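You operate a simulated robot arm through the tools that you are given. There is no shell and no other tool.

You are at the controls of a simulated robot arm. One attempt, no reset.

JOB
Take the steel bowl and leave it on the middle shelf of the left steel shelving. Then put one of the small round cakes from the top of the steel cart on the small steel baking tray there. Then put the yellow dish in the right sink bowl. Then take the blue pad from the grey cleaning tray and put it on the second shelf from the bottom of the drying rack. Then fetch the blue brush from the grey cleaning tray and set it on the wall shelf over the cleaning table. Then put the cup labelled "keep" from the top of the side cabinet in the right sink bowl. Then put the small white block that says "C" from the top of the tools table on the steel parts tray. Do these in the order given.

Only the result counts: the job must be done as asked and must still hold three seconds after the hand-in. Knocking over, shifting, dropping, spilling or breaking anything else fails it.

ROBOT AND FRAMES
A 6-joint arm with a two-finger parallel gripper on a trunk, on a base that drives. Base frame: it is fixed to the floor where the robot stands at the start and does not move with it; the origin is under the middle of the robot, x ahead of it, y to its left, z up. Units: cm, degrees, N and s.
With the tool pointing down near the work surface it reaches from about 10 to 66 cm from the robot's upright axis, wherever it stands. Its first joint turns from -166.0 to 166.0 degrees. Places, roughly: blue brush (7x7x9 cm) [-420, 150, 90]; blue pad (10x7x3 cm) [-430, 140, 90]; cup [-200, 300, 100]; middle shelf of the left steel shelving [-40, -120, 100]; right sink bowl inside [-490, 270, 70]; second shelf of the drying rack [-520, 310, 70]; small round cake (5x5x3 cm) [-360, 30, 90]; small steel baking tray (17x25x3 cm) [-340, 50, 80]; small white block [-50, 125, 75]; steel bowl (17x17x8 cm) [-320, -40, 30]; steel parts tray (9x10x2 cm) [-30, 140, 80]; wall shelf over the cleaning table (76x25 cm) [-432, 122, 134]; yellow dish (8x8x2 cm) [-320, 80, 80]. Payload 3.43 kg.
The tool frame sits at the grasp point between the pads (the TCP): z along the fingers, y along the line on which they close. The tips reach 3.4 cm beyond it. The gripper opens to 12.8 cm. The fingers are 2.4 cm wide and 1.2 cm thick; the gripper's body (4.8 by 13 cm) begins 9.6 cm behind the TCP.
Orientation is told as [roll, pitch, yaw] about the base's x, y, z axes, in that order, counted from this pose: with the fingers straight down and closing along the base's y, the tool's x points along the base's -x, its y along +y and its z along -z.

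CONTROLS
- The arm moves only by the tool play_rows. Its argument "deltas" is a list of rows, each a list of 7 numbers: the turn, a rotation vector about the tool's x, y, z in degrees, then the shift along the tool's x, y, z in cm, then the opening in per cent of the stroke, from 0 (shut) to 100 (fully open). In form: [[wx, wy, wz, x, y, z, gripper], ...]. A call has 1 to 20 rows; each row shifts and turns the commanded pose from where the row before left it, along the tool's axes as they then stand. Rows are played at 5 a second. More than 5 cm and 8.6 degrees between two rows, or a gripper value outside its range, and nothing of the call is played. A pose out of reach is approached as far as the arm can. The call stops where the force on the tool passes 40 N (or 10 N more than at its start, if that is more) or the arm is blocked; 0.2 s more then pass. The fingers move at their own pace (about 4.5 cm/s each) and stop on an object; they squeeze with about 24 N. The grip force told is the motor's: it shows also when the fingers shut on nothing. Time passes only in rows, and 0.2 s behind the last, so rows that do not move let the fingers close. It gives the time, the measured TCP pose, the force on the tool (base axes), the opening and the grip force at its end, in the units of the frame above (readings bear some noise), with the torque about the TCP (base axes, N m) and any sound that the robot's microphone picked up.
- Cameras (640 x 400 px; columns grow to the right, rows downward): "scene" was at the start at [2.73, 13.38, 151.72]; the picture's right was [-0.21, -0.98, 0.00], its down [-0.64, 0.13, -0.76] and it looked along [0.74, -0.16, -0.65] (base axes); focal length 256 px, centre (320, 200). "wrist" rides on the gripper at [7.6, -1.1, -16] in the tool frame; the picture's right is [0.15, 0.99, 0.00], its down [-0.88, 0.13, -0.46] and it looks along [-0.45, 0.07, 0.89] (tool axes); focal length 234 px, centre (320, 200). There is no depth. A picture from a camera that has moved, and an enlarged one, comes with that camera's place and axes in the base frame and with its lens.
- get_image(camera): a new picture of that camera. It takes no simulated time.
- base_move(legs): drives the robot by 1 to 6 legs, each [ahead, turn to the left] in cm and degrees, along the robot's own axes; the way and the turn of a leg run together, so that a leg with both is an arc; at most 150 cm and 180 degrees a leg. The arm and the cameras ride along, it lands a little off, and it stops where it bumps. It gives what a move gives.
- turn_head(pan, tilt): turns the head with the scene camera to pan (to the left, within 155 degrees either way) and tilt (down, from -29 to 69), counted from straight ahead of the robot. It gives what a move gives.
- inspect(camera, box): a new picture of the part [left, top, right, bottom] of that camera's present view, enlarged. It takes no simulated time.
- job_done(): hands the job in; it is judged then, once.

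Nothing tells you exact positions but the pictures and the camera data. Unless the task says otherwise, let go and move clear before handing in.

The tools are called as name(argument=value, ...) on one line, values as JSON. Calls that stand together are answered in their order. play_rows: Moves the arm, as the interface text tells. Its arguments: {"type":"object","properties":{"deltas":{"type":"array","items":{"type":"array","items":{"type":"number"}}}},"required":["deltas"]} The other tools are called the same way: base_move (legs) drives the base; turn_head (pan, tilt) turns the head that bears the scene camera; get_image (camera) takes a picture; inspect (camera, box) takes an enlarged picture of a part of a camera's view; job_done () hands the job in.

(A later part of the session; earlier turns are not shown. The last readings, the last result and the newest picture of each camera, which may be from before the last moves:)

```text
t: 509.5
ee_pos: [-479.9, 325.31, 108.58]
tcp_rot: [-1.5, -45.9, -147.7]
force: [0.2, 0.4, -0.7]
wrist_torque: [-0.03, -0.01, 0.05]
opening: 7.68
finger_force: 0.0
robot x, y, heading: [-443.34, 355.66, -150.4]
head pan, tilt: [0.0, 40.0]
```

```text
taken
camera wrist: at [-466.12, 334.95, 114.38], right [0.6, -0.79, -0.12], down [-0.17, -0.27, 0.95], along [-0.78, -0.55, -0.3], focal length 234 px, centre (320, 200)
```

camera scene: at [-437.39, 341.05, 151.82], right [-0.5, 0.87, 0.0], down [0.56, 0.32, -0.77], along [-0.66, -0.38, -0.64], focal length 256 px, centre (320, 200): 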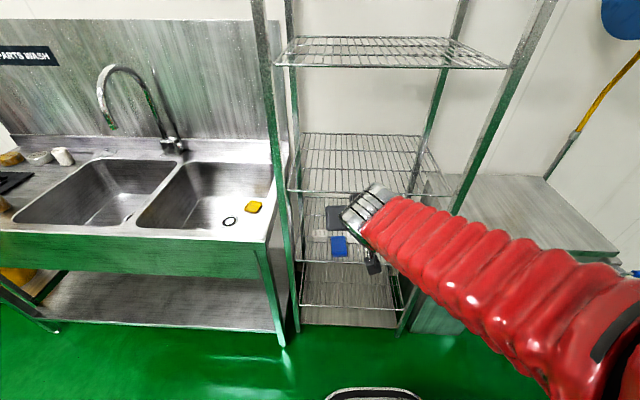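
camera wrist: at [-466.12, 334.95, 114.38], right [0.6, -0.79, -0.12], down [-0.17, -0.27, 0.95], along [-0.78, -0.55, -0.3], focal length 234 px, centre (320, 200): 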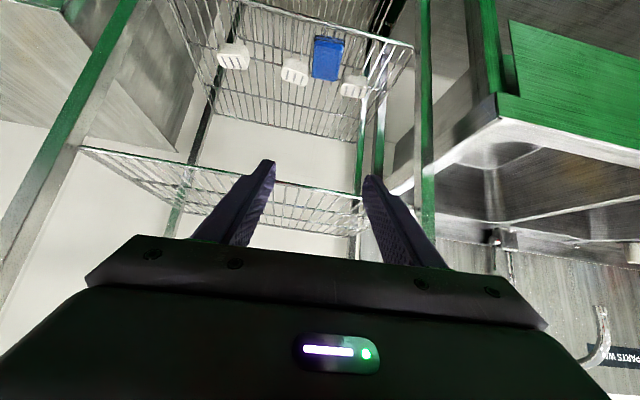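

The pad stays on the second shelf. For the brush I need the hand nearly horizontal (the wall shelf is at z≈134). I'll cross the wrist singularity here in free space by tilting forward in quick steps, and test the horizontal pose.

base_move(legs=[[-20, 0]])

play_rows(deltas=[[-1.5, 0, 0, 0, 0, 0, 60], [0, -8.5, 0, 0, 0, 0, 60], [0, -8.5, 0, 0, 0, 0, 60], [0, -8.5, 0, 0, 0, 0, 60], [0, 0, 0, 0, 0, 0, 60]])

```text
t: 511.4
ee_pos: [-462.52, 335.38, 108.6]
tcp_rot: [-1.6, -45.9, -147.8]
force: [0.0, -0.9, -0.3]
wrist_torque: [0.0, 0.02, -0.01]
opening: 7.7
finger_force: 0.0
robot x, y, heading: [-425.83, 365.98, -150.5]
head pan, tilt: [0.0, 40.0]
```

```text
t: 512.6
ee_pos: [-464.81, 333.71, 110.36]
tcp_rot: [7.8, -70.2, -157.7]
force: [0.5, -4.1, 2.4]
wrist_torque: [0.33, -0.07, -0.27]
opening: 7.68
finger_force: 0.0
out of reach, approached as far as the arm can: row 3, 4
robot x, y, heading: [-425.98, 366.33, -150.2]
head pan, tilt: [0.0, 40.0]
```

play_rows(deltas=[[0, 0, 0, 0, 0, 0, 60], [0, 0, 0, 0, 0, 0, 60]])

get_image(camera="scene")

get_image(camera="wrist")

```text
t: 513.2
ee_pos: [-464.61, 333.15, 110.71]
tcp_rot: [-0.3, -71.3, -147.6]
force: [0.7, -0.2, -0.6]
wrist_torque: [0.02, -0.02, -0.03]
opening: 7.69
finger_force: 0.0
robot x, y, heading: [-425.55, 365.88, -150.1]
head pan, tilt: [0.0, 40.0]
```

```text
taken
camera scene: at [-419.95, 351.03, 151.82], right [-0.5, 0.87, 0.0], down [0.56, 0.32, -0.77], along [-0.67, -0.38, -0.64], focal length 256 px, centre (320, 200)
```

scene: 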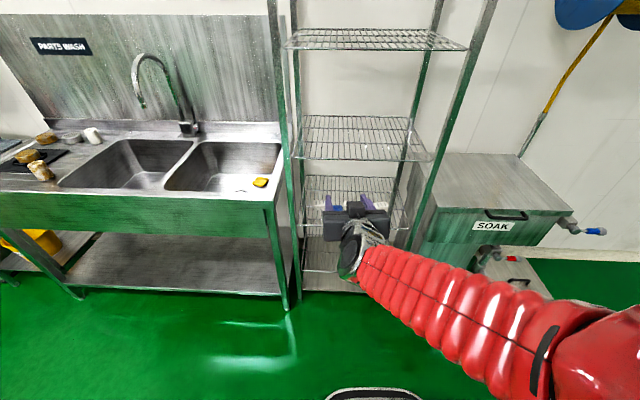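

```text
taken
camera wrist: at [-450.32, 343.45, 108.77], right [0.57, -0.81, -0.14], down [0.2, -0.03, 0.98], along [-0.8, -0.58, 0.14], focal length 234 px, centre (320, 200)
```

wrist: 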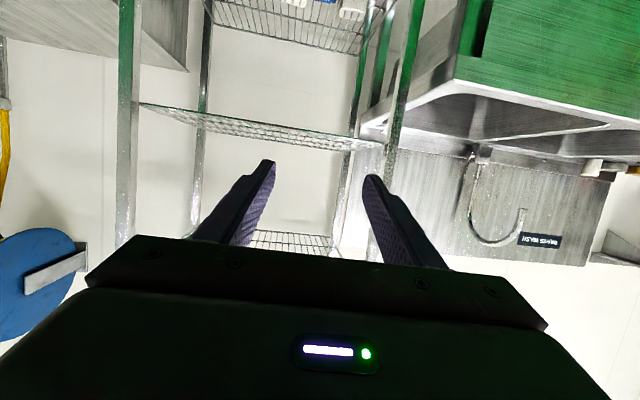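

The crossing is done and clean (tilt 71°, no lean). Next I extend a bit and test the nearly horizontal pose at brush height.

play_rows(deltas=[[0, 0, 0, -1.2, 0, 3.47, 60], [0, 0, 0, -1.2, 0, 3.47, 60], [0, 0, 0, -1.2, 0, 3.47, 60], [0, -6, 0, 0, 0, 0, 60], [0, -6, 0, 0, 0, 0, 60], [0, -4, 0, 0, 0, 0, 60]])

play_rows(deltas=[[0, 0, 0, 3.5, 0, 0, 60], [0, 0, 0, 3.5, 0, 0, 60], [0, 0, 0, 3.5, 0, 0, 60], [0, 0, 0, 3.5, 0, 0, 60]])

```text
t: 514.6
ee_pos: [-473.75, 327.25, 110.78]
tcp_rot: [-1.5, -87.5, -146.3]
force: [0.2, -0.6, 0.9]
wrist_torque: [-0.01, -0.01, 0.0]
opening: 7.67
finger_force: 0.1
robot x, y, heading: [-426.0, 366.16, -150.4]
head pan, tilt: [0.0, 40.0]
```

```text
t: 515.6
ee_pos: [-473.48, 327.49, 96.91]
tcp_rot: [-1.4, -87.6, -146.5]
force: [-0.4, -0.1, -0.2]
wrist_torque: [0.01, 0.01, -0.02]
opening: 7.67
finger_force: 0.0
robot x, y, heading: [-425.81, 365.61, -150.5]
head pan, tilt: [0.0, 40.0]
```

The horizontal pose works at brush height. Now a test raise to wall-shelf height with the tool pointing slightly upward.

play_rows(deltas=[[0, -4, 0, 0, 0, 0, 60], [0, -3.5, 0, -4, 0, 0, 60], [0, 0, 0, -4, 0, 0, 60], [0, 0, 0, -4, 0, 0, 60], [0, 0, 0, -4, 0, 0, 60], [0, 0, 0, -4, 0, 0, 60], [0, 0, 0, -4, 0, 0, 60], [0, 0, 0, -4, 0, 0, 60], [0, 0, 0, -4, 0, 0, 60], [0, 0, 0, -4, 0, 0, 60], [0, 0, 0, -4, 0, 0, 60], [0, 0, 0, -4, 0, 0, 60]])

get_image(camera="scene")

```text
t: 518.2
ee_pos: [-470.32, 329.39, 140.72]
tcp_rot: [-178.9, -85.1, 31.1]
force: [-0.4, -0.4, 0.7]
wrist_torque: [0.0, 0.0, -0.03]
opening: 7.69
finger_force: 0.0
robot x, y, heading: [-425.25, 366.13, -150.2]
head pan, tilt: [0.0, 40.0]
```

```text
taken
camera scene: at [-419.96, 351.03, 151.82], right [-0.5, 0.87, 0.0], down [0.56, 0.32, -0.77], along [-0.67, -0.38, -0.64], focal length 256 px, centre (320, 200)
```

scene: 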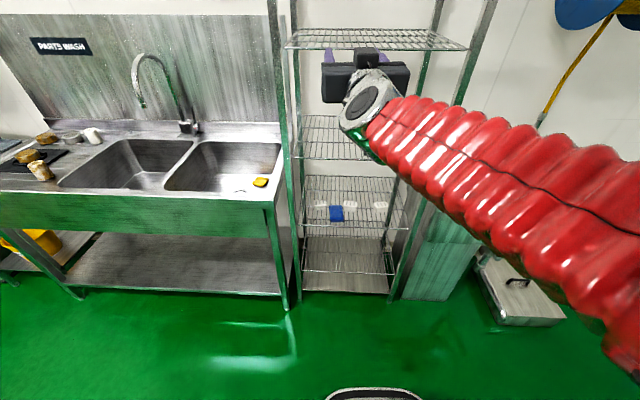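

Excellent — z=140.7 at tilt 95° is reachable without trouble. The plan: grip the upright blue brush handle from the front with a horizontal tool, and set it upright between the boxes on the wall shelf. Driving to the cleaning table now.

base_move(legs=[[0, 28]])

base_move(legs=[[0, 28]])

base_move(legs=[[0, 28]])

base_move(legs=[[0, 4], [120, 0]])

```text
t: 520.6
ee_pos: [-447.59, 312.76, 140.65]
tcp_rot: [-179.0, -85.0, 59.4]
force: [-0.2, -0.2, 1.0]
wrist_torque: [-0.01, -0.03, 0.04]
opening: 7.69
finger_force: 0.0
robot x, y, heading: [-426.36, 366.46, -122.1]
head pan, tilt: [0.0, 40.0]
```

```text
t: 522.9
ee_pos: [-419.75, 308.85, 140.8]
tcp_rot: [-179.0, -85.1, 87.6]
force: [-0.1, 0.7, 1.0]
wrist_torque: [-0.02, -0.02, 0.03]
opening: 7.71
finger_force: 0.1
robot x, y, heading: [-427.26, 366.6, -94.1]
head pan, tilt: [0.0, 40.0]
```

```text
t: 525.2
ee_pos: [-394.31, 318.46, 140.8]
tcp_rot: [-179.2, -85.1, 115.0]
force: [0.8, 0.1, 0.7]
wrist_torque: [-0.02, -0.05, 0.02]
opening: 7.69
finger_force: 0.0
robot x, y, heading: [-427.96, 365.85, -67.0]
head pan, tilt: [0.0, 40.0]
```

```text
t: 533.7
ee_pos: [-338.39, 212.71, 140.9]
tcp_rot: [-179.2, -85.1, 117.8]
force: [0.2, 0.5, 0.1]
wrist_torque: [0.01, -0.05, 0.01]
opening: 7.66
finger_force: 0.0
robot x, y, heading: [-374.59, 257.95, -64.0]
head pan, tilt: [0.0, 40.0]
```

base_move(legs=[[60, 0]])

base_move(legs=[[0, -28]])

base_move(legs=[[0, -28]])

base_move(legs=[[0, -28]])

turn_head(pan=5, tilt=30)

get_image(camera="scene")

```text
t: 538.0
ee_pos: [-313.32, 157.41, 140.91]
tcp_rot: [-179.1, -85.1, 116.8]
force: [0.0, 0.0, 0.2]
wrist_torque: [-0.02, 0.01, 0.01]
opening: 7.68
finger_force: 0.0
robot x, y, heading: [-348.73, 203.62, -64.7]
head pan, tilt: [0.0, 40.0]
```

```text
t: 540.3
ee_pos: [-339.05, 146.4, 141.01]
tcp_rot: [-179.1, -85.1, 88.8]
force: [-0.4, -0.8, 0.2]
wrist_torque: [-0.01, -0.01, 0.0]
opening: 7.69
finger_force: 0.2
robot x, y, heading: [-347.68, 204.12, -92.6]
head pan, tilt: [0.0, 40.0]
```

```text
t: 542.7
ee_pos: [-366.72, 148.93, 141.1]
tcp_rot: [-179.1, -85.1, 61.2]
force: [-0.4, -0.9, 0.1]
wrist_torque: [-0.02, 0.01, -0.03]
opening: 7.69
finger_force: 0.1
robot x, y, heading: [-346.93, 203.54, -120.4]
head pan, tilt: [0.0, 40.0]
```

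```text
t: 545.1
ee_pos: [-390.8, 165.45, 140.97]
tcp_rot: [-179.1, -85.0, 32.0]
force: [0.4, -1.0, 0.6]
wrist_torque: [0.0, 0.0, -0.03]
opening: 7.67
finger_force: 0.1
robot x, y, heading: [-347.08, 202.37, -149.1]
head pan, tilt: [0.0, 40.0]
```

```text
t: 545.8
ee_pos: [-390.85, 165.37, 141.16]
tcp_rot: [-179.1, -85.1, 32.1]
force: [0.5, 0.2, -0.1]
wrist_torque: [0.01, 0.02, 0.0]
opening: 7.69
finger_force: 0.1
robot x, y, heading: [-346.74, 202.21, -149.1]
head pan, tilt: [5.0, 30.0]
```

```text
taken
camera scene: at [-340.65, 186.84, 153.35], right [-0.58, 0.81, 0.0], down [0.41, 0.29, -0.87], along [-0.7, -0.51, -0.5], focal length 256 px, centre (320, 200)
```

scene: 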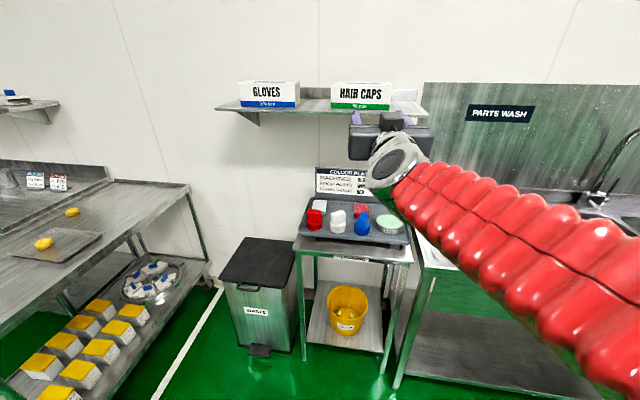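

Good position. I'll zoom in on the brush and the wall shelf.

inspect(camera="scene", box=[290, 160, 430, 280])

inspect(camera="scene", box=[210, 60, 450, 160])

```text
3.33 times, centred on (360, 220) of scene
camera zoom: at [-340.65, 186.84, 153.35], right [-0.58, 0.81, 0.0], down [0.41, 0.29, -0.87], along [-0.7, -0.51, -0.5], focal length 855 px, centre (187, 133)
```

zoom: 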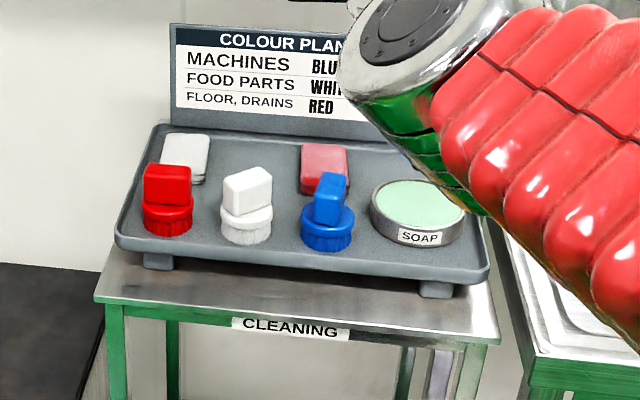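

```text
2.67 times, centred on (330, 110) of scene
camera zoom: at [-340.65, 186.84, 153.35], right [-0.58, 0.81, 0.0], down [0.41, 0.29, -0.87], along [-0.7, -0.51, -0.5], focal length 684 px, centre (293, 440)
```

zoom: 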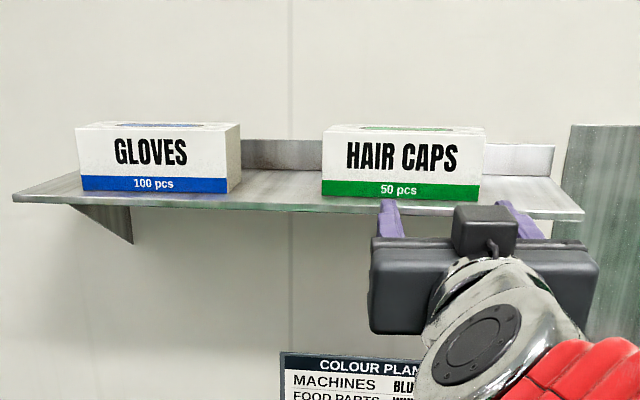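

get_image(camera="wrist")

```text
taken
camera wrist: at [-378.6, 174.62, 132.31], right [0.53, -0.84, -0.15], down [0.52, 0.18, 0.84], along [-0.68, -0.52, 0.53], focal length 234 px, centre (320, 200)
```

wrist: 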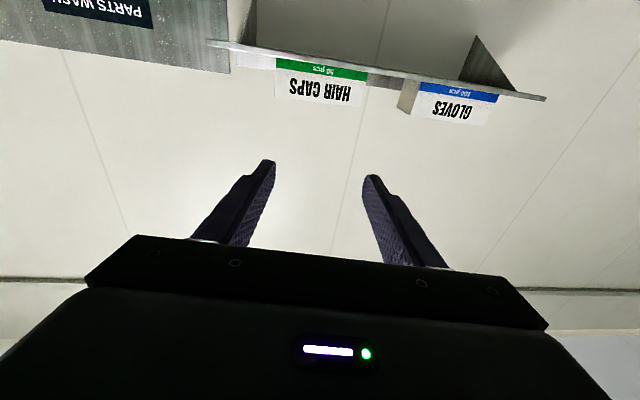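

Measured: wall shelf top z≈134.3, front F≈300, free gap R 311.5–325.5 between the boxes. Now a closer zoom on the brush handle's orientation.

inspect(camera="scene", box=[335, 195, 385, 245])

turn_head(pan=15, tilt=30)

get_image(camera="scene")

```text
8.00 times, centred on (360, 220) of scene
camera zoom: at [-340.65, 186.84, 153.35], right [-0.58, 0.81, 0.0], down [0.41, 0.29, -0.87], along [-0.7, -0.51, -0.5], focal length 2051 px, centre (0, 40)
```

zoom: 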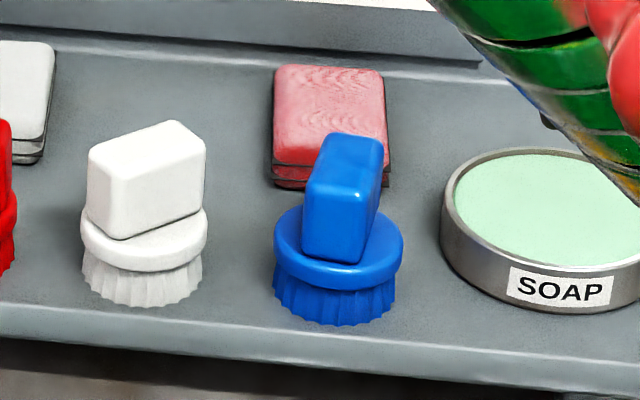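

```text
t: 546.5
ee_pos: [-390.83, 165.28, 141.13]
tcp_rot: [-179.1, -85.1, 32.0]
force: [0.2, -0.4, -0.6]
wrist_torque: [-0.01, 0.0, 0.0]
opening: 7.7
finger_force: 0.1
robot x, y, heading: [-346.55, 202.37, -149.2]
head pan, tilt: [15.0, 30.0]
```

```text
taken
camera scene: at [-339.63, 185.65, 153.36], right [-0.72, 0.7, 0.0], down [0.35, 0.36, -0.87], along [-0.6, -0.62, -0.5], focal length 256 px, centre (320, 200)
```

scene: 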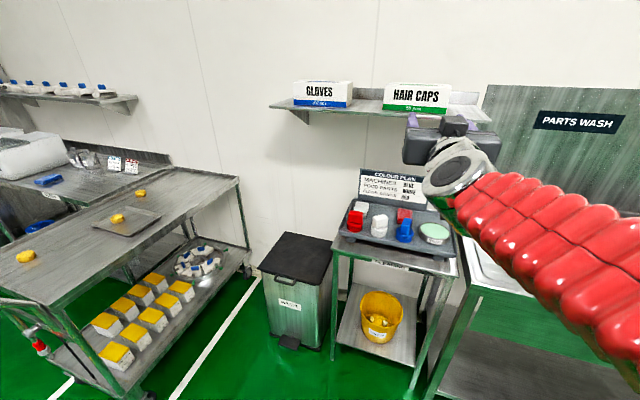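

The blue handle is a 3 cm × 4.7 cm block with its long side pointing roughly along heading −163°, axis at about (−420, 150.4). I'll lower the hand to handle height here, in front of the table.

play_rows(deltas=[[0, 1.5, 0, 4.15, 0, 0, 45], [0, 1.5, 0, 4.15, 0, 0, 45], [0, 0, 0, 4.15, 0, 0, 45], [0, 0, 0, 4.15, 0, 0, 45], [0, 0, 0, 4.15, 0, 0, 45], [0, 0, 0, 4.15, 0, 0, 45], [0, 0, 0, 4.15, 0, 0, 45], [0, 0, 0, 4.15, 0, 0, 45], [0, 0, 0, 4.15, 0, 0, 45], [0, 0, 0, 4.15, 0, 0, 45], [0, 0, 0, 3.5, 0, 0, 45]])

turn_head(pan=10, tilt=35)

get_image(camera="scene")

```text
t: 548.9
ee_pos: [-392.31, 164.16, 96.01]
tcp_rot: [-178.4, -87.9, 31.4]
force: [0.1, 0.8, -0.1]
wrist_torque: [0.01, 0.01, -0.01]
opening: 5.78
finger_force: 0.1
robot x, y, heading: [-346.4, 202.57, -149.4]
head pan, tilt: [15.0, 30.0]
```

```text
t: 549.6
ee_pos: [-392.41, 164.28, 95.94]
tcp_rot: [-177.7, -88.0, 30.7]
force: [0.3, 0.5, 0.2]
wrist_torque: [0.01, -0.02, 0.01]
opening: 5.77
finger_force: 0.1
robot x, y, heading: [-346.82, 202.46, -149.5]
head pan, tilt: [10.0, 35.0]
```

```text
taken
camera scene: at [-340.01, 186.36, 152.58], right [-0.65, 0.76, 0.0], down [0.43, 0.37, -0.82], along [-0.62, -0.53, -0.57], focal length 256 px, centre (320, 200)
```

scene: 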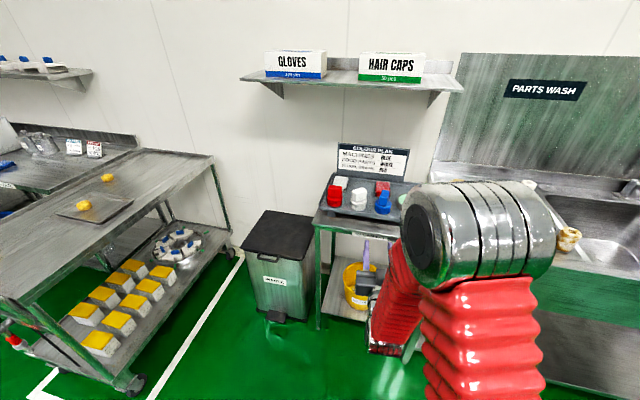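

I'll turn the tool to heading −157°, then drive 20 cm closer.

play_rows(deltas=[[5, 0, 0, 0, 0, 0, 45], [5, 0, 0, 0, 0, 0, 45]])

base_move(legs=[[20, 0]])

turn_head(pan=25, tilt=40)

get_image(camera="scene")

get_image(camera="wrist")

```text
t: 550.2
ee_pos: [-392.35, 164.37, 96.0]
tcp_rot: [172.6, -88.2, 30.3]
force: [0.3, 0.0, 0.7]
wrist_torque: [0.01, 0.0, 0.0]
opening: 5.73
finger_force: 0.1
robot x, y, heading: [-346.21, 202.2, -149.3]
head pan, tilt: [10.0, 35.0]
```

```text
t: 552.1
ee_pos: [-409.7, 154.13, 96.13]
tcp_rot: [172.4, -88.1, 30.5]
force: [-1.4, 0.4, -0.4]
wrist_torque: [-0.02, -0.01, 0.01]
opening: 5.73
finger_force: 0.1
robot x, y, heading: [-363.68, 192.15, -149.3]
head pan, tilt: [10.0, 35.0]
```

```text
t: 552.9
ee_pos: [-409.73, 154.02, 96.12]
tcp_rot: [172.4, -88.1, 30.5]
force: [-0.7, 0.3, -0.8]
wrist_torque: [0.01, 0.01, 0.0]
opening: 5.76
finger_force: 0.1
robot x, y, heading: [-363.86, 192.26, -149.4]
head pan, tilt: [25.0, 40.0]
```

```text
taken
camera scene: at [-355.47, 174.78, 151.82], right [-0.83, 0.56, 0.0], down [0.36, 0.53, -0.77], along [-0.43, -0.63, -0.64], focal length 256 px, centre (320, 200)
```

scene: 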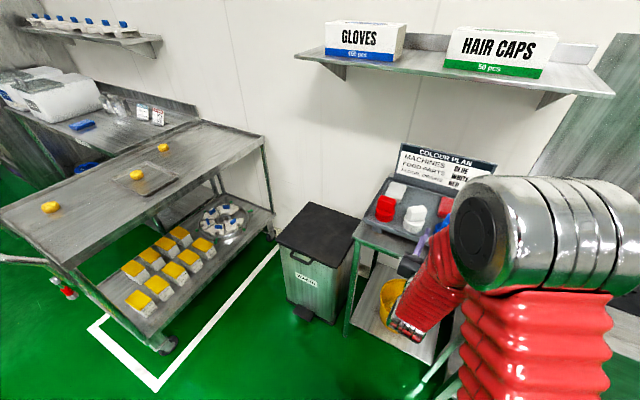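

```text
taken
camera wrist: at [-395.67, 161.23, 88.1], right [0.38, -0.91, -0.14], down [0.5, 0.07, 0.87], along [-0.78, -0.4, 0.48], focal length 234 px, centre (320, 200)
```

wrist: 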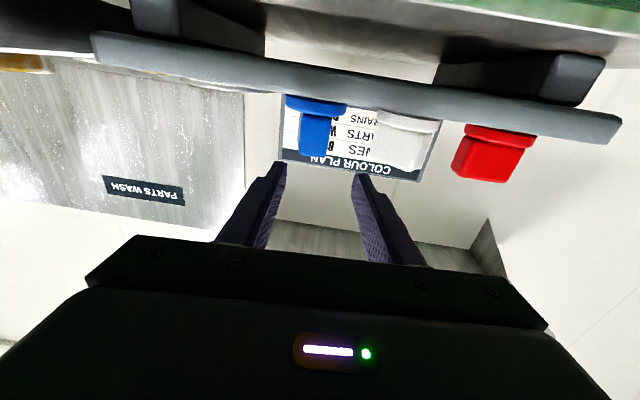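

The wrist camera sees the brush well: handle z 92–97, about 0.85 cm right of the tool axis. I'll correct that and move in partway.

play_rows(deltas=[[0, 0, 0, 1.2, -0.85, 0, 45], [0, 0, 0, 0.1, 0, 2.5, 45], [0, 0, 0, 0.1, 0, 2.5, 45]])

get_image(camera="wrist")

inspect(camera="scene", box=[360, 140, 500, 280])

```text
t: 553.6
ee_pos: [-414.57, 152.82, 94.71]
tcp_rot: [171.8, -88.1, 31.0]
force: [0.2, -0.2, 0.9]
wrist_torque: [0.02, 0.0, 0.0]
opening: 5.74
finger_force: 0.2
robot x, y, heading: [-363.89, 192.33, -149.6]
head pan, tilt: [25.0, 40.0]
```

```text
taken
camera wrist: at [-400.62, 160.07, 86.74], right [0.38, -0.91, -0.14], down [0.5, 0.07, 0.87], along [-0.78, -0.4, 0.48], focal length 234 px, centre (320, 200)
```

wrist: 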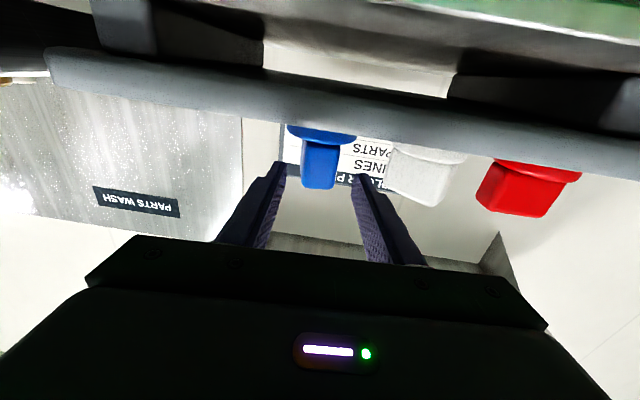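

```text
2.86 times, centred on (430, 210) of scene
camera zoom: at [-355.46, 174.78, 151.82], right [-0.83, 0.56, 0.0], down [0.36, 0.53, -0.77], along [-0.43, -0.63, -0.64], focal length 733 px, centre (6, 171)
```

zoom: 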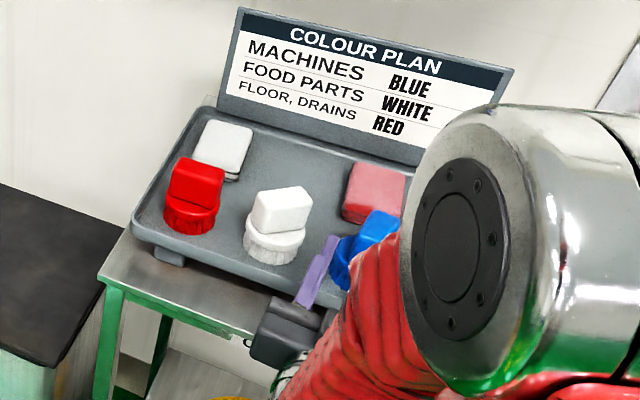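

Handle is centred between the fingers. Moving in the last 5 cm and closing.

play_rows(deltas=[[0, 0, 0, 0.1, 0, 2.6, 45], [0, 0, 0, 0.1, 0, 2.6, 45], [0, 0, 0, 0, 0, 0, 45]])

play_rows(deltas=[[0, 0, 0, 0, 0, 0, 10], [0, 0, 0, 0, 0, 0, 10], [0, 0, 0, 0, 0, 0, 10], [0, 0, 0, 0, 0, 0, 10]])

get_image(camera="wrist")

inspect(camera="scene", box=[360, 140, 500, 280])

```text
t: 554.5
ee_pos: [-419.38, 150.88, 94.84]
tcp_rot: [172.6, -88.0, 30.3]
force: [-0.2, -0.1, -0.3]
wrist_torque: [-0.03, -0.01, 0.03]
opening: 5.73
finger_force: 0.0
robot x, y, heading: [-363.93, 191.87, -149.3]
head pan, tilt: [25.0, 40.0]
```

```text
t: 555.5
ee_pos: [-419.33, 150.79, 94.91]
tcp_rot: [172.3, -88.2, 30.5]
force: [-1.1, 0.6, 0.7]
wrist_torque: [0.11, 0.09, 0.02]
opening: 3.18
finger_force: 24.1
robot x, y, heading: [-363.73, 192.13, -149.1]
head pan, tilt: [25.0, 40.0]
```

```text
taken
camera wrist: at [-405.35, 157.98, 86.78], right [0.38, -0.91, -0.14], down [0.5, 0.07, 0.87], along [-0.78, -0.4, 0.48], focal length 234 px, centre (320, 200)
```

wrist: 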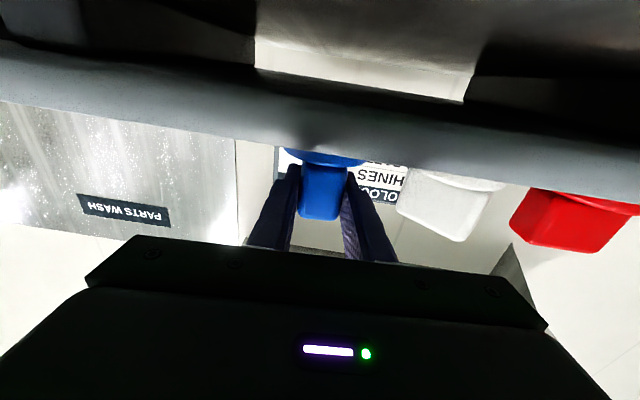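

```text
2.86 times, centred on (430, 210) of scene
camera zoom: at [-355.47, 174.77, 151.82], right [-0.83, 0.56, 0.0], down [0.36, 0.53, -0.77], along [-0.43, -0.63, -0.64], focal length 733 px, centre (6, 171)
```

zoom: 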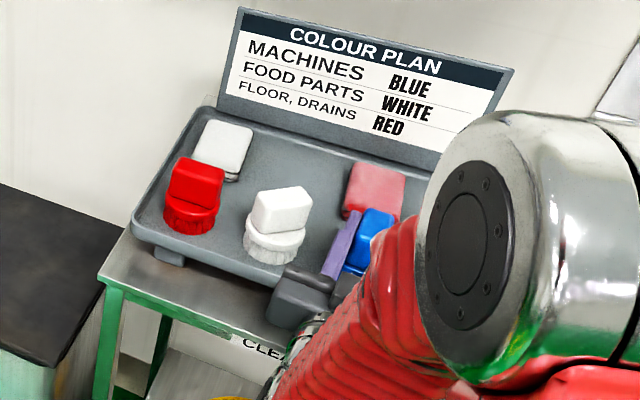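

Gripped the handle (3.2 cm). Lifting straight up.

play_rows(deltas=[[0, 0, 0, -1, 0, 0, 10], [0, 0, 0, -1.5, 0, 0, 10], [0, 0, 0, -2, 0, 0, 10], [0, 0, 0, -2.5, 0, 0, 10], [0, 0, 0, -3, 0, 0, 10]])

get_image(camera="wrist")

inspect(camera="scene", box=[360, 140, 500, 280])

```text
t: 556.6
ee_pos: [-419.06, 151.04, 104.88]
tcp_rot: [172.5, -88.3, 30.3]
force: [-0.2, 1.0, -2.3]
wrist_torque: [0.0, 0.02, 0.01]
opening: 3.19
finger_force: 23.8
robot x, y, heading: [-363.63, 192.21, -149.1]
head pan, tilt: [25.0, 40.0]
```

```text
taken
camera wrist: at [-405.13, 158.3, 96.87], right [0.38, -0.91, -0.14], down [0.49, 0.07, 0.87], along [-0.78, -0.4, 0.48], focal length 234 px, centre (320, 200)
```

wrist: 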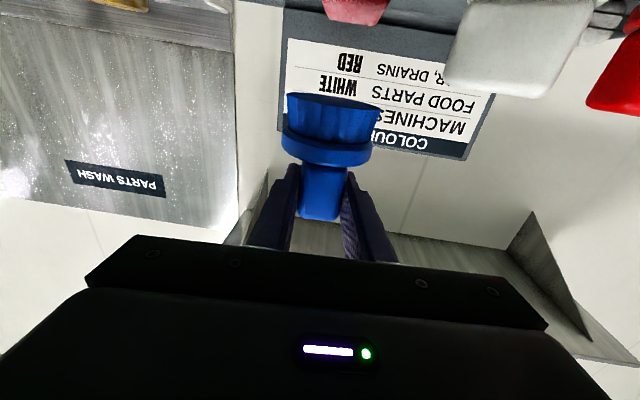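

```text
2.86 times, centred on (430, 210) of scene
camera zoom: at [-355.48, 174.76, 151.82], right [-0.83, 0.56, 0.0], down [0.36, 0.53, -0.77], along [-0.43, -0.63, -0.64], focal length 733 px, centre (6, 171)
```

zoom: 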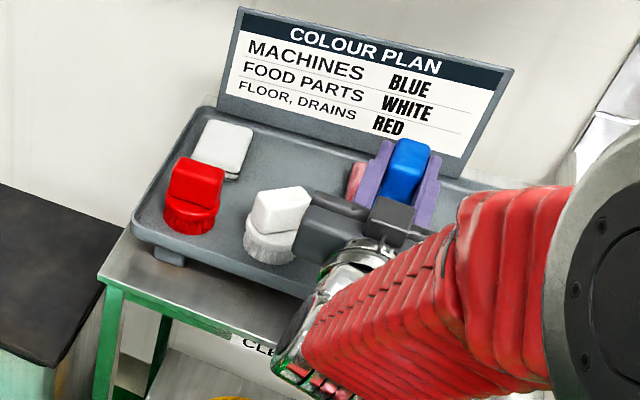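

The brush is up, clear of everything. I'll back away from the table and raise it to wall-shelf height.

base_move(legs=[[-26, 0]])

play_rows(deltas=[[0, -1, 0, -4, 0, 0, 10], [0, -1, 0, -4, 0, 0, 10], [0, -1, 0, -4, 0, 0, 10], [0, -1, 0, -4, 0, 0, 10], [0, -1, 0, -4, 0, 0, 10], [0, 0, 0, -4, 0, 0, 10], [0, 0, 0, -4, 0, 0, 10], [0, 0, 0, -4, 0, 0, 10], [0, 0, 0, -4, 0, 0, 10], [0, 0, 0, -3, 0, 0, 10]])

get_image(camera="scene")

```text
t: 558.9
ee_pos: [-396.54, 164.33, 104.86]
tcp_rot: [172.4, -88.1, 30.8]
force: [-0.9, -0.3, -2.0]
wrist_torque: [-0.01, -0.01, 0.0]
opening: 3.18
finger_force: 24.2
robot x, y, heading: [-341.75, 205.7, -148.9]
head pan, tilt: [25.0, 40.0]
```

```text
t: 561.1
ee_pos: [-393.29, 165.95, 143.62]
tcp_rot: [177.9, -83.1, 25.0]
force: [-0.6, -0.4, -1.7]
wrist_torque: [-0.02, -0.01, 0.02]
opening: 3.17
finger_force: 24.0
robot x, y, heading: [-341.17, 205.41, -148.8]
head pan, tilt: [25.0, 40.0]
```

```text
taken
camera scene: at [-332.85, 188.21, 151.82], right [-0.83, 0.56, 0.0], down [0.36, 0.53, -0.77], along [-0.43, -0.63, -0.64], focal length 256 px, centre (320, 200)
```

scene: 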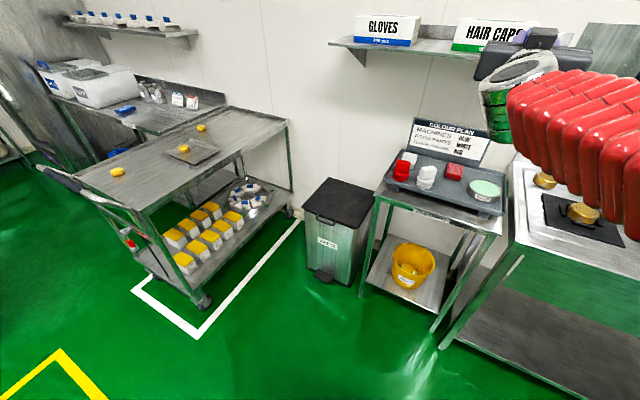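

z=143.6 with tilt 97°, all fine. Now I shift left to line up with the gap between the boxes.

base_move(legs=[[0, 25]])

base_move(legs=[[0, 15]])

base_move(legs=[[34, 0]])

base_move(legs=[[0, -25]])

base_move(legs=[[0, -15]])

turn_head(pan=10, tilt=15)

get_image(camera="scene")

get_image(camera="wrist")

```text
t: 563.3
ee_pos: [-371.89, 148.2, 143.65]
tcp_rot: [177.9, -83.1, 49.9]
force: [-0.2, 0.1, -0.9]
wrist_torque: [0.02, -0.03, 0.0]
opening: 3.19
finger_force: 23.8
robot x, y, heading: [-342.38, 206.8, -124.4]
head pan, tilt: [25.0, 40.0]
```

```text
t: 564.9
ee_pos: [-355.52, 142.59, 143.58]
tcp_rot: [177.9, -83.1, 65.0]
force: [-0.2, 0.4, -1.8]
wrist_torque: [0.03, -0.01, -0.03]
opening: 3.19
finger_force: 23.8
robot x, y, heading: [-343.28, 206.77, -109.8]
head pan, tilt: [25.0, 40.0]
```

```text
t: 567.6
ee_pos: [-367.16, 111.25, 143.78]
tcp_rot: [177.9, -83.1, 64.6]
force: [0.5, 0.3, -1.6]
wrist_torque: [0.02, -0.02, 0.0]
opening: 3.18
finger_force: 24.6
robot x, y, heading: [-354.18, 175.17, -110.0]
head pan, tilt: [25.0, 40.0]
```

```text
t: 569.7
ee_pos: [-393.04, 121.99, 143.75]
tcp_rot: [177.9, -83.1, 40.0]
force: [0.1, -1.1, -0.9]
wrist_torque: [0.04, -0.05, -0.01]
opening: 3.15
finger_force: 23.7
robot x, y, heading: [-353.45, 174.04, -134.5]
head pan, tilt: [25.0, 40.0]
```

```text
t: 571.3
ee_pos: [-405.23, 133.95, 143.76]
tcp_rot: [177.9, -83.0, 25.0]
force: [0.5, -0.9, -1.6]
wrist_torque: [0.0, -0.04, 0.02]
opening: 3.18
finger_force: 23.9
robot x, y, heading: [-353.07, 173.47, -149.6]
head pan, tilt: [25.0, 40.0]
```

```text
t: 572.2
ee_pos: [-405.22, 134.05, 143.87]
tcp_rot: [177.9, -83.2, 24.9]
force: [0.7, 0.4, -2.1]
wrist_torque: [0.02, -0.06, -0.02]
opening: 3.17
finger_force: 23.8
robot x, y, heading: [-353.36, 173.28, -149.5]
head pan, tilt: [10.0, 15.0]
```

```text
taken
camera scene: at [-347.16, 156.89, 155.77], right [-0.65, 0.76, 0.0], down [0.2, 0.17, -0.97], along [-0.73, -0.63, -0.26], focal length 256 px, centre (320, 200)
```

scene: 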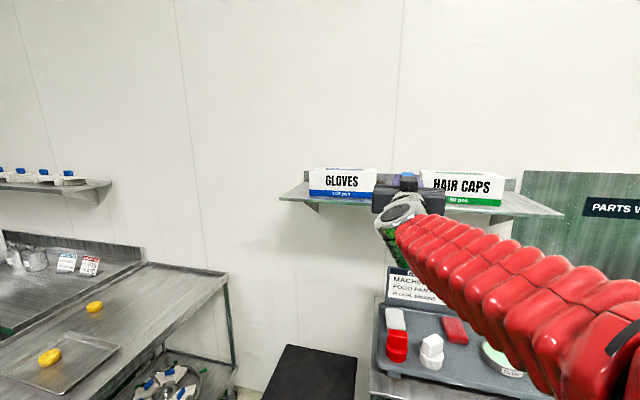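

```text
taken
camera wrist: at [-391.94, 140.84, 134.5], right [0.37, -0.92, -0.14], down [0.56, 0.1, 0.82], along [-0.74, -0.38, 0.55], focal length 234 px, centre (320, 200)
```

wrist: 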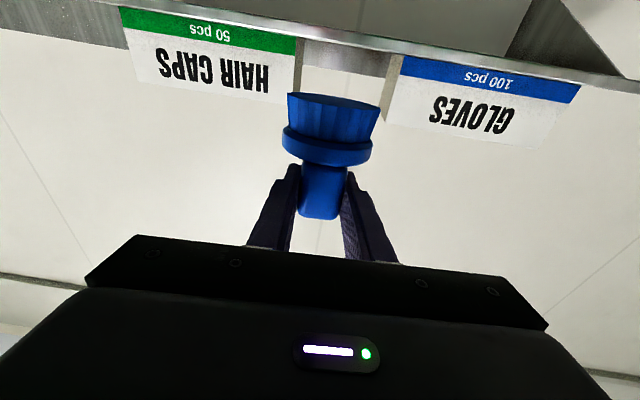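

Lined up nicely: the brush is centred between HAIR CAPS and GLOVES. Driving forward 21 cm.

base_move(legs=[[20, 0]])

get_image(camera="wrist")

inspect(camera="scene", box=[270, 120, 510, 280])

```text
t: 574.1
ee_pos: [-422.67, 123.49, 143.72]
tcp_rot: [177.9, -83.0, 25.1]
force: [0.5, 0.6, -1.9]
wrist_torque: [0.01, -0.01, 0.02]
opening: 3.16
finger_force: 23.8
robot x, y, heading: [-370.75, 163.01, -149.2]
head pan, tilt: [10.0, 15.0]
```

```text
taken
camera wrist: at [-409.34, 130.45, 134.51], right [0.37, -0.92, -0.14], down [0.56, 0.1, 0.82], along [-0.74, -0.38, 0.55], focal length 234 px, centre (320, 200)
```

wrist: 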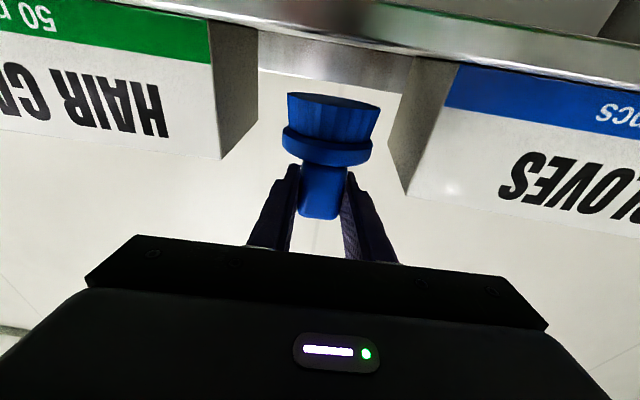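

```text
2.50 times, centred on (390, 200) of scene
camera zoom: at [-364.59, 146.6, 155.78], right [-0.65, 0.76, 0.0], down [0.2, 0.17, -0.97], along [-0.73, -0.63, -0.26], focal length 641 px, centre (145, 200)
```

zoom: 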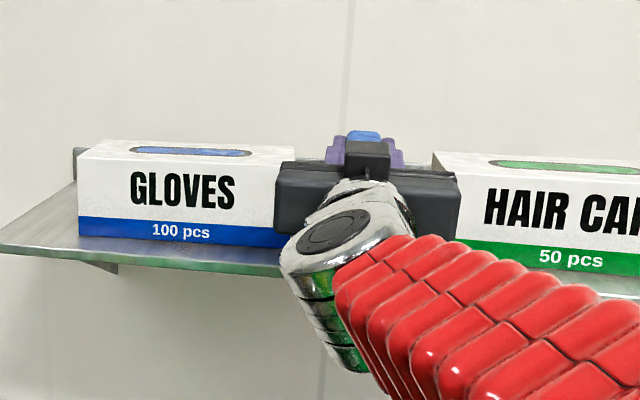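

Centred between the boxes. Arm forward 4 cm, then down to contact.

play_rows(deltas=[[0, 0, 0, 0.24, 0.25, 1.97, 10], [0, 0, 0, 0.24, 0.25, 1.97, 10], [0, 0, 0, 0.8, 0, -0.1, 10], [0, 0, 0, 0.8, 0, -0.1, 10], [0, 0, 0, 0, 0, 0, 10]])

get_image(camera="wrist")

inspect(camera="scene", box=[270, 120, 510, 280])

```text
t: 575.3
ee_pos: [-426.12, 121.48, 142.27]
tcp_rot: [177.8, -83.2, 25.2]
force: [-0.1, -0.2, -0.8]
wrist_torque: [0.03, -0.04, 0.02]
opening: 3.17
finger_force: 23.9
robot x, y, heading: [-371.15, 162.69, -149.2]
head pan, tilt: [10.0, 15.0]
```

```text
taken
camera wrist: at [-412.76, 128.45, 132.98], right [0.37, -0.92, -0.14], down [0.56, 0.1, 0.82], along [-0.74, -0.38, 0.55], focal length 234 px, centre (320, 200)
```

wrist: 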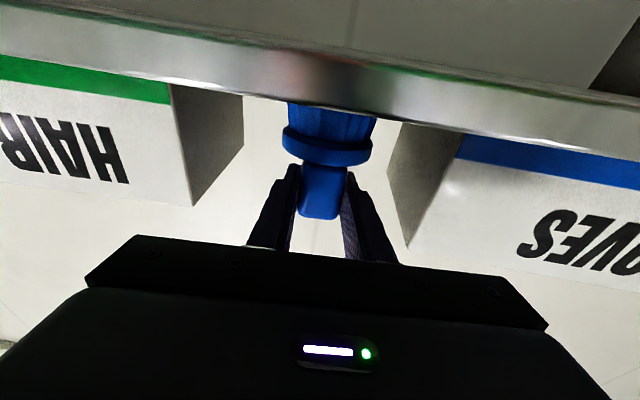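

```text
2.50 times, centred on (390, 200) of scene
camera zoom: at [-364.6, 146.6, 155.78], right [-0.65, 0.76, 0.0], down [0.2, 0.17, -0.97], along [-0.73, -0.63, -0.26], focal length 641 px, centre (145, 200)
```

zoom: 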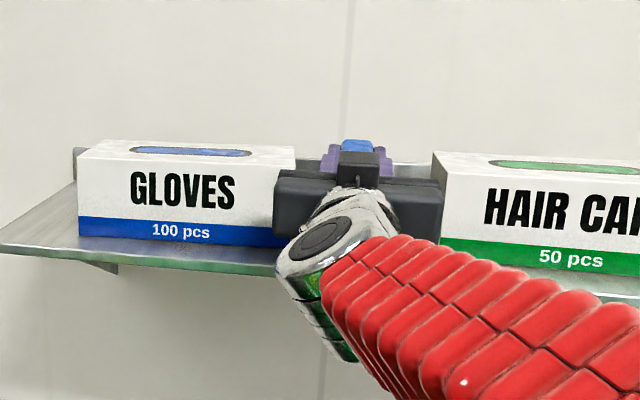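

Lowering in small steps to touch the shelf.

play_rows(deltas=[[0, 0, 0, 0.5, 0, -0.06, 10], [0, 0, 0, 0.4, 0, -0.05, 10], [0, 0, 0, 0, 0, 0, 10]])

play_rows(deltas=[[0, 0, 0, 0.3, 0, -0.04, 10], [0, 0, 0, 0, 0, 0, 10]])

play_rows(deltas=[[0, 0, 0, 0.3, 0, -0.04, 10], [0, 0, 0, 0, 0, 0, 10]])

```text
t: 576.1
ee_pos: [-426.03, 121.6, 141.3]
tcp_rot: [177.9, -83.1, 25.0]
force: [-1.2, 0.6, -2.7]
wrist_torque: [0.02, -0.04, 0.01]
opening: 3.15
finger_force: 24.5
robot x, y, heading: [-371.07, 162.87, -149.1]
head pan, tilt: [10.0, 15.0]
```

```text
t: 576.7
ee_pos: [-426.07, 121.53, 141.12]
tcp_rot: [178.2, -83.1, 25.0]
force: [0.0, 0.4, -1.8]
wrist_torque: [-0.01, -0.03, -0.03]
opening: 3.19
finger_force: 24.1
robot x, y, heading: [-370.93, 163.04, -149.1]
head pan, tilt: [10.0, 15.0]
```

```text
t: 577.3
ee_pos: [-426.04, 121.57, 140.79]
tcp_rot: [177.6, -83.0, 25.4]
force: [0.3, -0.8, 1.9]
wrist_torque: [-0.04, -0.06, 0.0]
opening: 3.15
finger_force: 24.3
robot x, y, heading: [-371.12, 162.68, -149.1]
head pan, tilt: [10.0, 15.0]
```

Contact begins at 140.8. One more small step, then open gradually.

play_rows(deltas=[[0, 0, 0, 0.25, 0, -0.03, 10], [0, 0, 0, 0, 0, 0, 10]])

play_rows(deltas=[[0, 0, 0, 0, 0, 0, 27], [0, 0, 0, 0, 0, 0, 30], [0, 0, 0, 0, 0, 0, 34], [0, 0, 0, 0, 0, 0, 40], [0, 0, 0, 0, 0, 0, 45], [0, 0, 0, 0, 0, 0, 45]])

get_image(camera="wrist")

inspect(camera="scene", box=[270, 120, 510, 280])

```text
t: 577.9
ee_pos: [-426.08, 121.65, 140.78]
tcp_rot: [177.7, -82.8, 25.3]
force: [-4.4, -2.1, 18.1]
wrist_torque: [-0.09, 0.01, -0.05]
opening: 3.18
finger_force: 24.1
robot x, y, heading: [-371.03, 162.88, -149.1]
head pan, tilt: [10.0, 15.0]
```

```text
t: 579.3
ee_pos: [-426.13, 121.55, 140.59]
tcp_rot: [178.0, -83.1, 25.1]
force: [0.1, 0.1, 0.5]
wrist_torque: [-0.02, -0.01, 0.0]
opening: 5.78
finger_force: 0.1
robot x, y, heading: [-371.02, 163.39, -149.1]
head pan, tilt: [10.0, 15.0]
```

```text
taken
camera wrist: at [-412.79, 128.43, 131.19], right [0.37, -0.92, -0.14], down [0.56, 0.1, 0.82], along [-0.74, -0.38, 0.55], focal length 234 px, centre (320, 200)
```

wrist: 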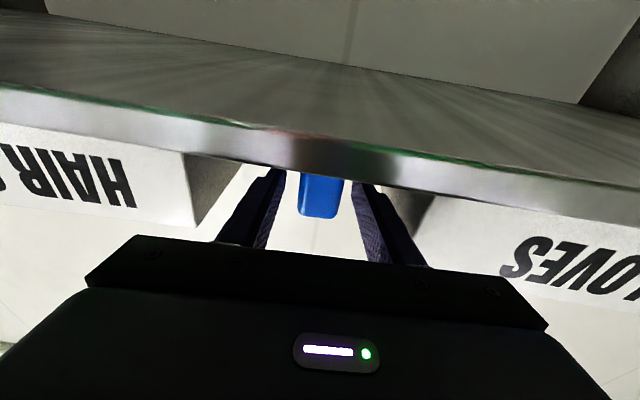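

```text
2.50 times, centred on (390, 200) of scene
camera zoom: at [-364.59, 146.6, 155.78], right [-0.65, 0.76, 0.0], down [0.2, 0.17, -0.97], along [-0.73, -0.63, -0.26], focal length 641 px, centre (145, 200)
```

zoom: 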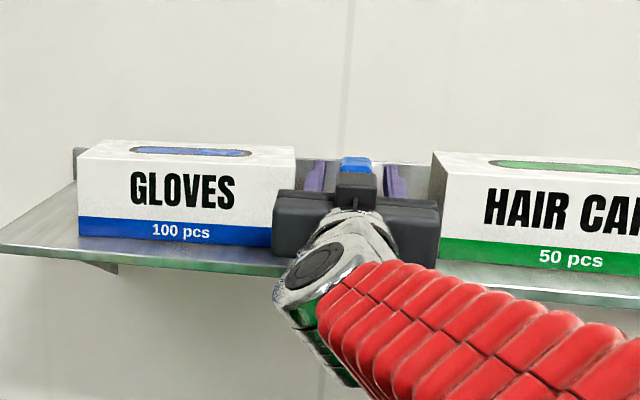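

The brush stands on its own. Withdrawing straight back along the tool axis.

play_rows(deltas=[[0, 0, 0, -0.15, 0, -2, 45], [0, 0, 0, -0.3, 0, -3, 45], [0, 0, 0, -0.4, 0, -3.5, 45], [0, 0, 0, -0.4, 0, -3.5, 45], [0, 0, 0, -0.4, 0, -3.5, 45]])

get_image(camera="wrist")

inspect(camera="scene", box=[270, 120, 510, 280])

```text
t: 580.5
ee_pos: [-411.62, 127.42, 140.5]
tcp_rot: [178.2, -83.1, 24.7]
force: [-0.8, -0.4, -0.1]
wrist_torque: [0.0, 0.01, -0.02]
opening: 5.77
finger_force: 0.0
robot x, y, heading: [-370.71, 163.19, -149.4]
head pan, tilt: [10.0, 15.0]
```

```text
taken
camera wrist: at [-398.28, 134.4, 131.13], right [0.37, -0.92, -0.14], down [0.56, 0.1, 0.82], along [-0.74, -0.38, 0.55], focal length 234 px, centre (320, 200)
```

wrist: 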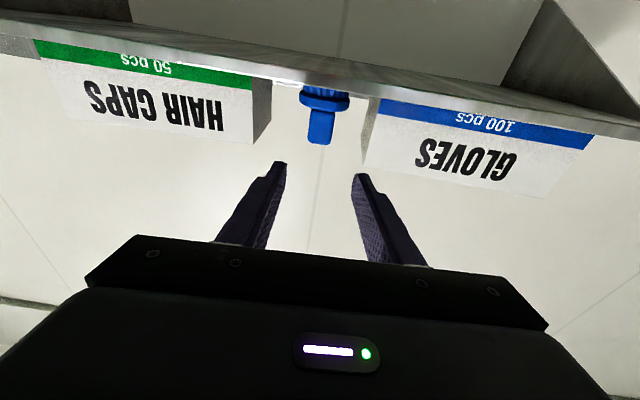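

```text
2.50 times, centred on (390, 200) of scene
camera zoom: at [-364.6, 146.6, 155.78], right [-0.65, 0.76, 0.0], down [0.2, 0.17, -0.97], along [-0.73, -0.63, -0.26], focal length 641 px, centre (145, 200)
```

zoom: 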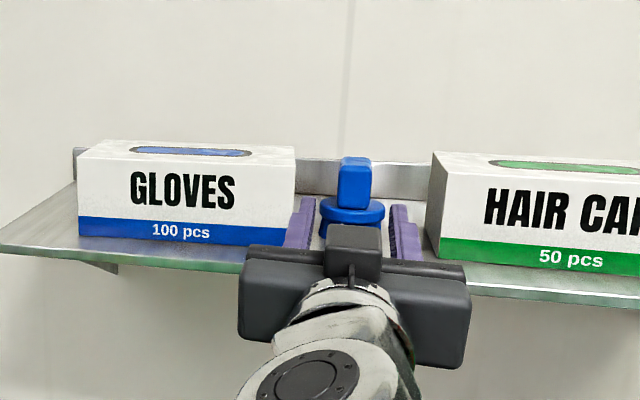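

The blue brush stands upright on the wall shelf. Next, the cup: I'll back away, lower the hand, and turn toward the side cabinet.

base_move(legs=[[-38, 0]])

base_move(legs=[[0, -28]])

base_move(legs=[[0, -28]])

base_move(legs=[[0, -28]])

base_move(legs=[[0, -28]])

turn_head(pan=-40, tilt=20)

get_image(camera="scene")

```text
t: 583.5
ee_pos: [-378.44, 147.28, 140.54]
tcp_rot: [177.9, -83.1, 25.2]
force: [0.1, 0.7, 0.2]
wrist_torque: [-0.03, 0.01, 0.03]
opening: 5.77
finger_force: 0.0
robot x, y, heading: [-337.76, 182.88, -149.4]
head pan, tilt: [10.0, 15.0]
```

```text
t: 585.9
ee_pos: [-390.19, 170.6, 140.53]
tcp_rot: [178.0, -83.1, -2.9]
force: [1.4, -0.1, -0.8]
wrist_torque: [0.01, -0.05, 0.02]
opening: 5.76
finger_force: 0.1
robot x, y, heading: [-337.19, 181.87, -177.1]
head pan, tilt: [10.0, 15.0]
```

```text
t: 588.2
ee_pos: [-389.46, 196.52, 140.54]
tcp_rot: [177.9, -83.1, -30.7]
force: [0.0, 0.1, 0.7]
wrist_torque: [0.02, 0.02, -0.01]
opening: 5.75
finger_force: 0.1
robot x, y, heading: [-337.58, 181.51, 155.5]
head pan, tilt: [10.0, 15.0]
```

```text
t: 590.5
ee_pos: [-376.62, 219.08, 140.55]
tcp_rot: [177.9, -83.1, -58.7]
force: [-0.3, 0.4, -0.2]
wrist_torque: [-0.01, -0.02, 0.04]
opening: 5.75
finger_force: 0.2
robot x, y, heading: [-338.48, 181.45, 127.6]
head pan, tilt: [10.0, 15.0]
```

```text
t: 592.9
ee_pos: [-354.2, 232.42, 140.61]
tcp_rot: [177.9, -83.1, -86.7]
force: [0.4, 0.1, 0.1]
wrist_torque: [0.02, -0.03, 0.02]
opening: 5.78
finger_force: 0.1
robot x, y, heading: [-339.07, 181.0, 99.5]
head pan, tilt: [10.0, 15.0]
```

```text
t: 594.1
ee_pos: [-354.19, 232.41, 140.66]
tcp_rot: [177.8, -83.2, -86.7]
force: [-0.3, 0.1, -0.5]
wrist_torque: [0.02, -0.01, -0.01]
opening: 5.74
finger_force: 0.1
robot x, y, heading: [-339.25, 180.91, 99.7]
head pan, tilt: [-40.0, 20.0]
```

```text
taken
camera scene: at [-348.64, 180.61, 154.96], right [0.86, -0.5, 0.0], down [-0.17, -0.3, -0.94], along [0.47, 0.81, -0.34], focal length 256 px, centre (320, 200)
```

scene: 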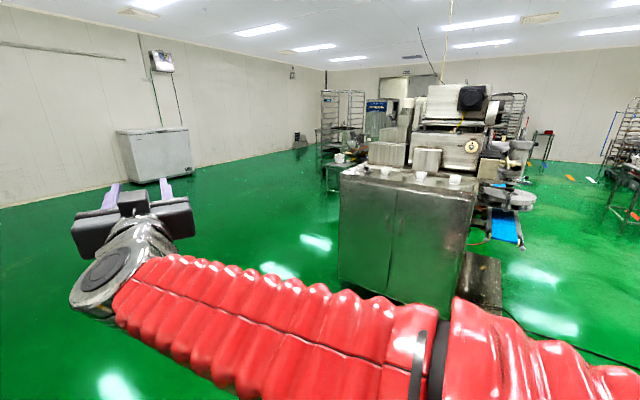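

The side cabinet with cups on top is in view. Zooming in.

inspect(camera="scene", box=[310, 80, 530, 260])

inspect(camera="scene", box=[325, 135, 485, 205])

```text
2.22 times, centred on (420, 170) of scene
camera zoom: at [-348.64, 180.61, 154.96], right [0.86, -0.5, 0.0], down [-0.17, -0.3, -0.94], along [0.47, 0.81, -0.34], focal length 570 px, centre (98, 267)
```

zoom: 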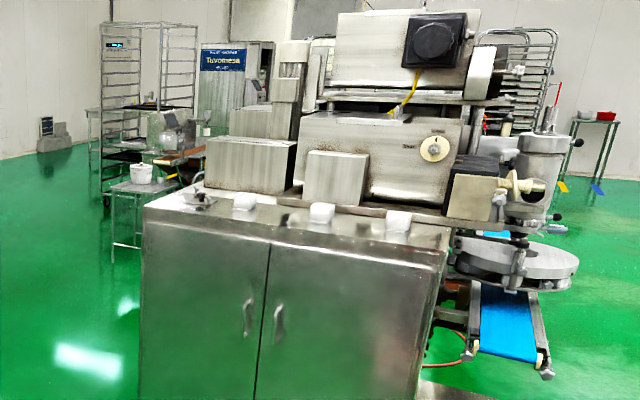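

```text
4.00 times, centred on (405, 170) of scene
camera zoom: at [-348.64, 180.61, 154.96], right [0.86, -0.5, 0.0], down [-0.17, -0.3, -0.94], along [0.47, 0.81, -0.34], focal length 1026 px, centre (-20, 320)
```

zoom: 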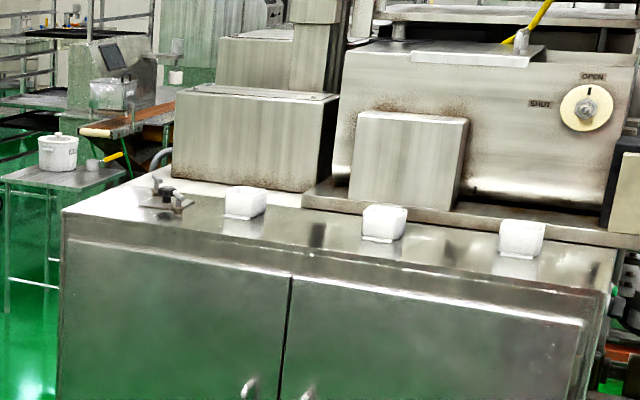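

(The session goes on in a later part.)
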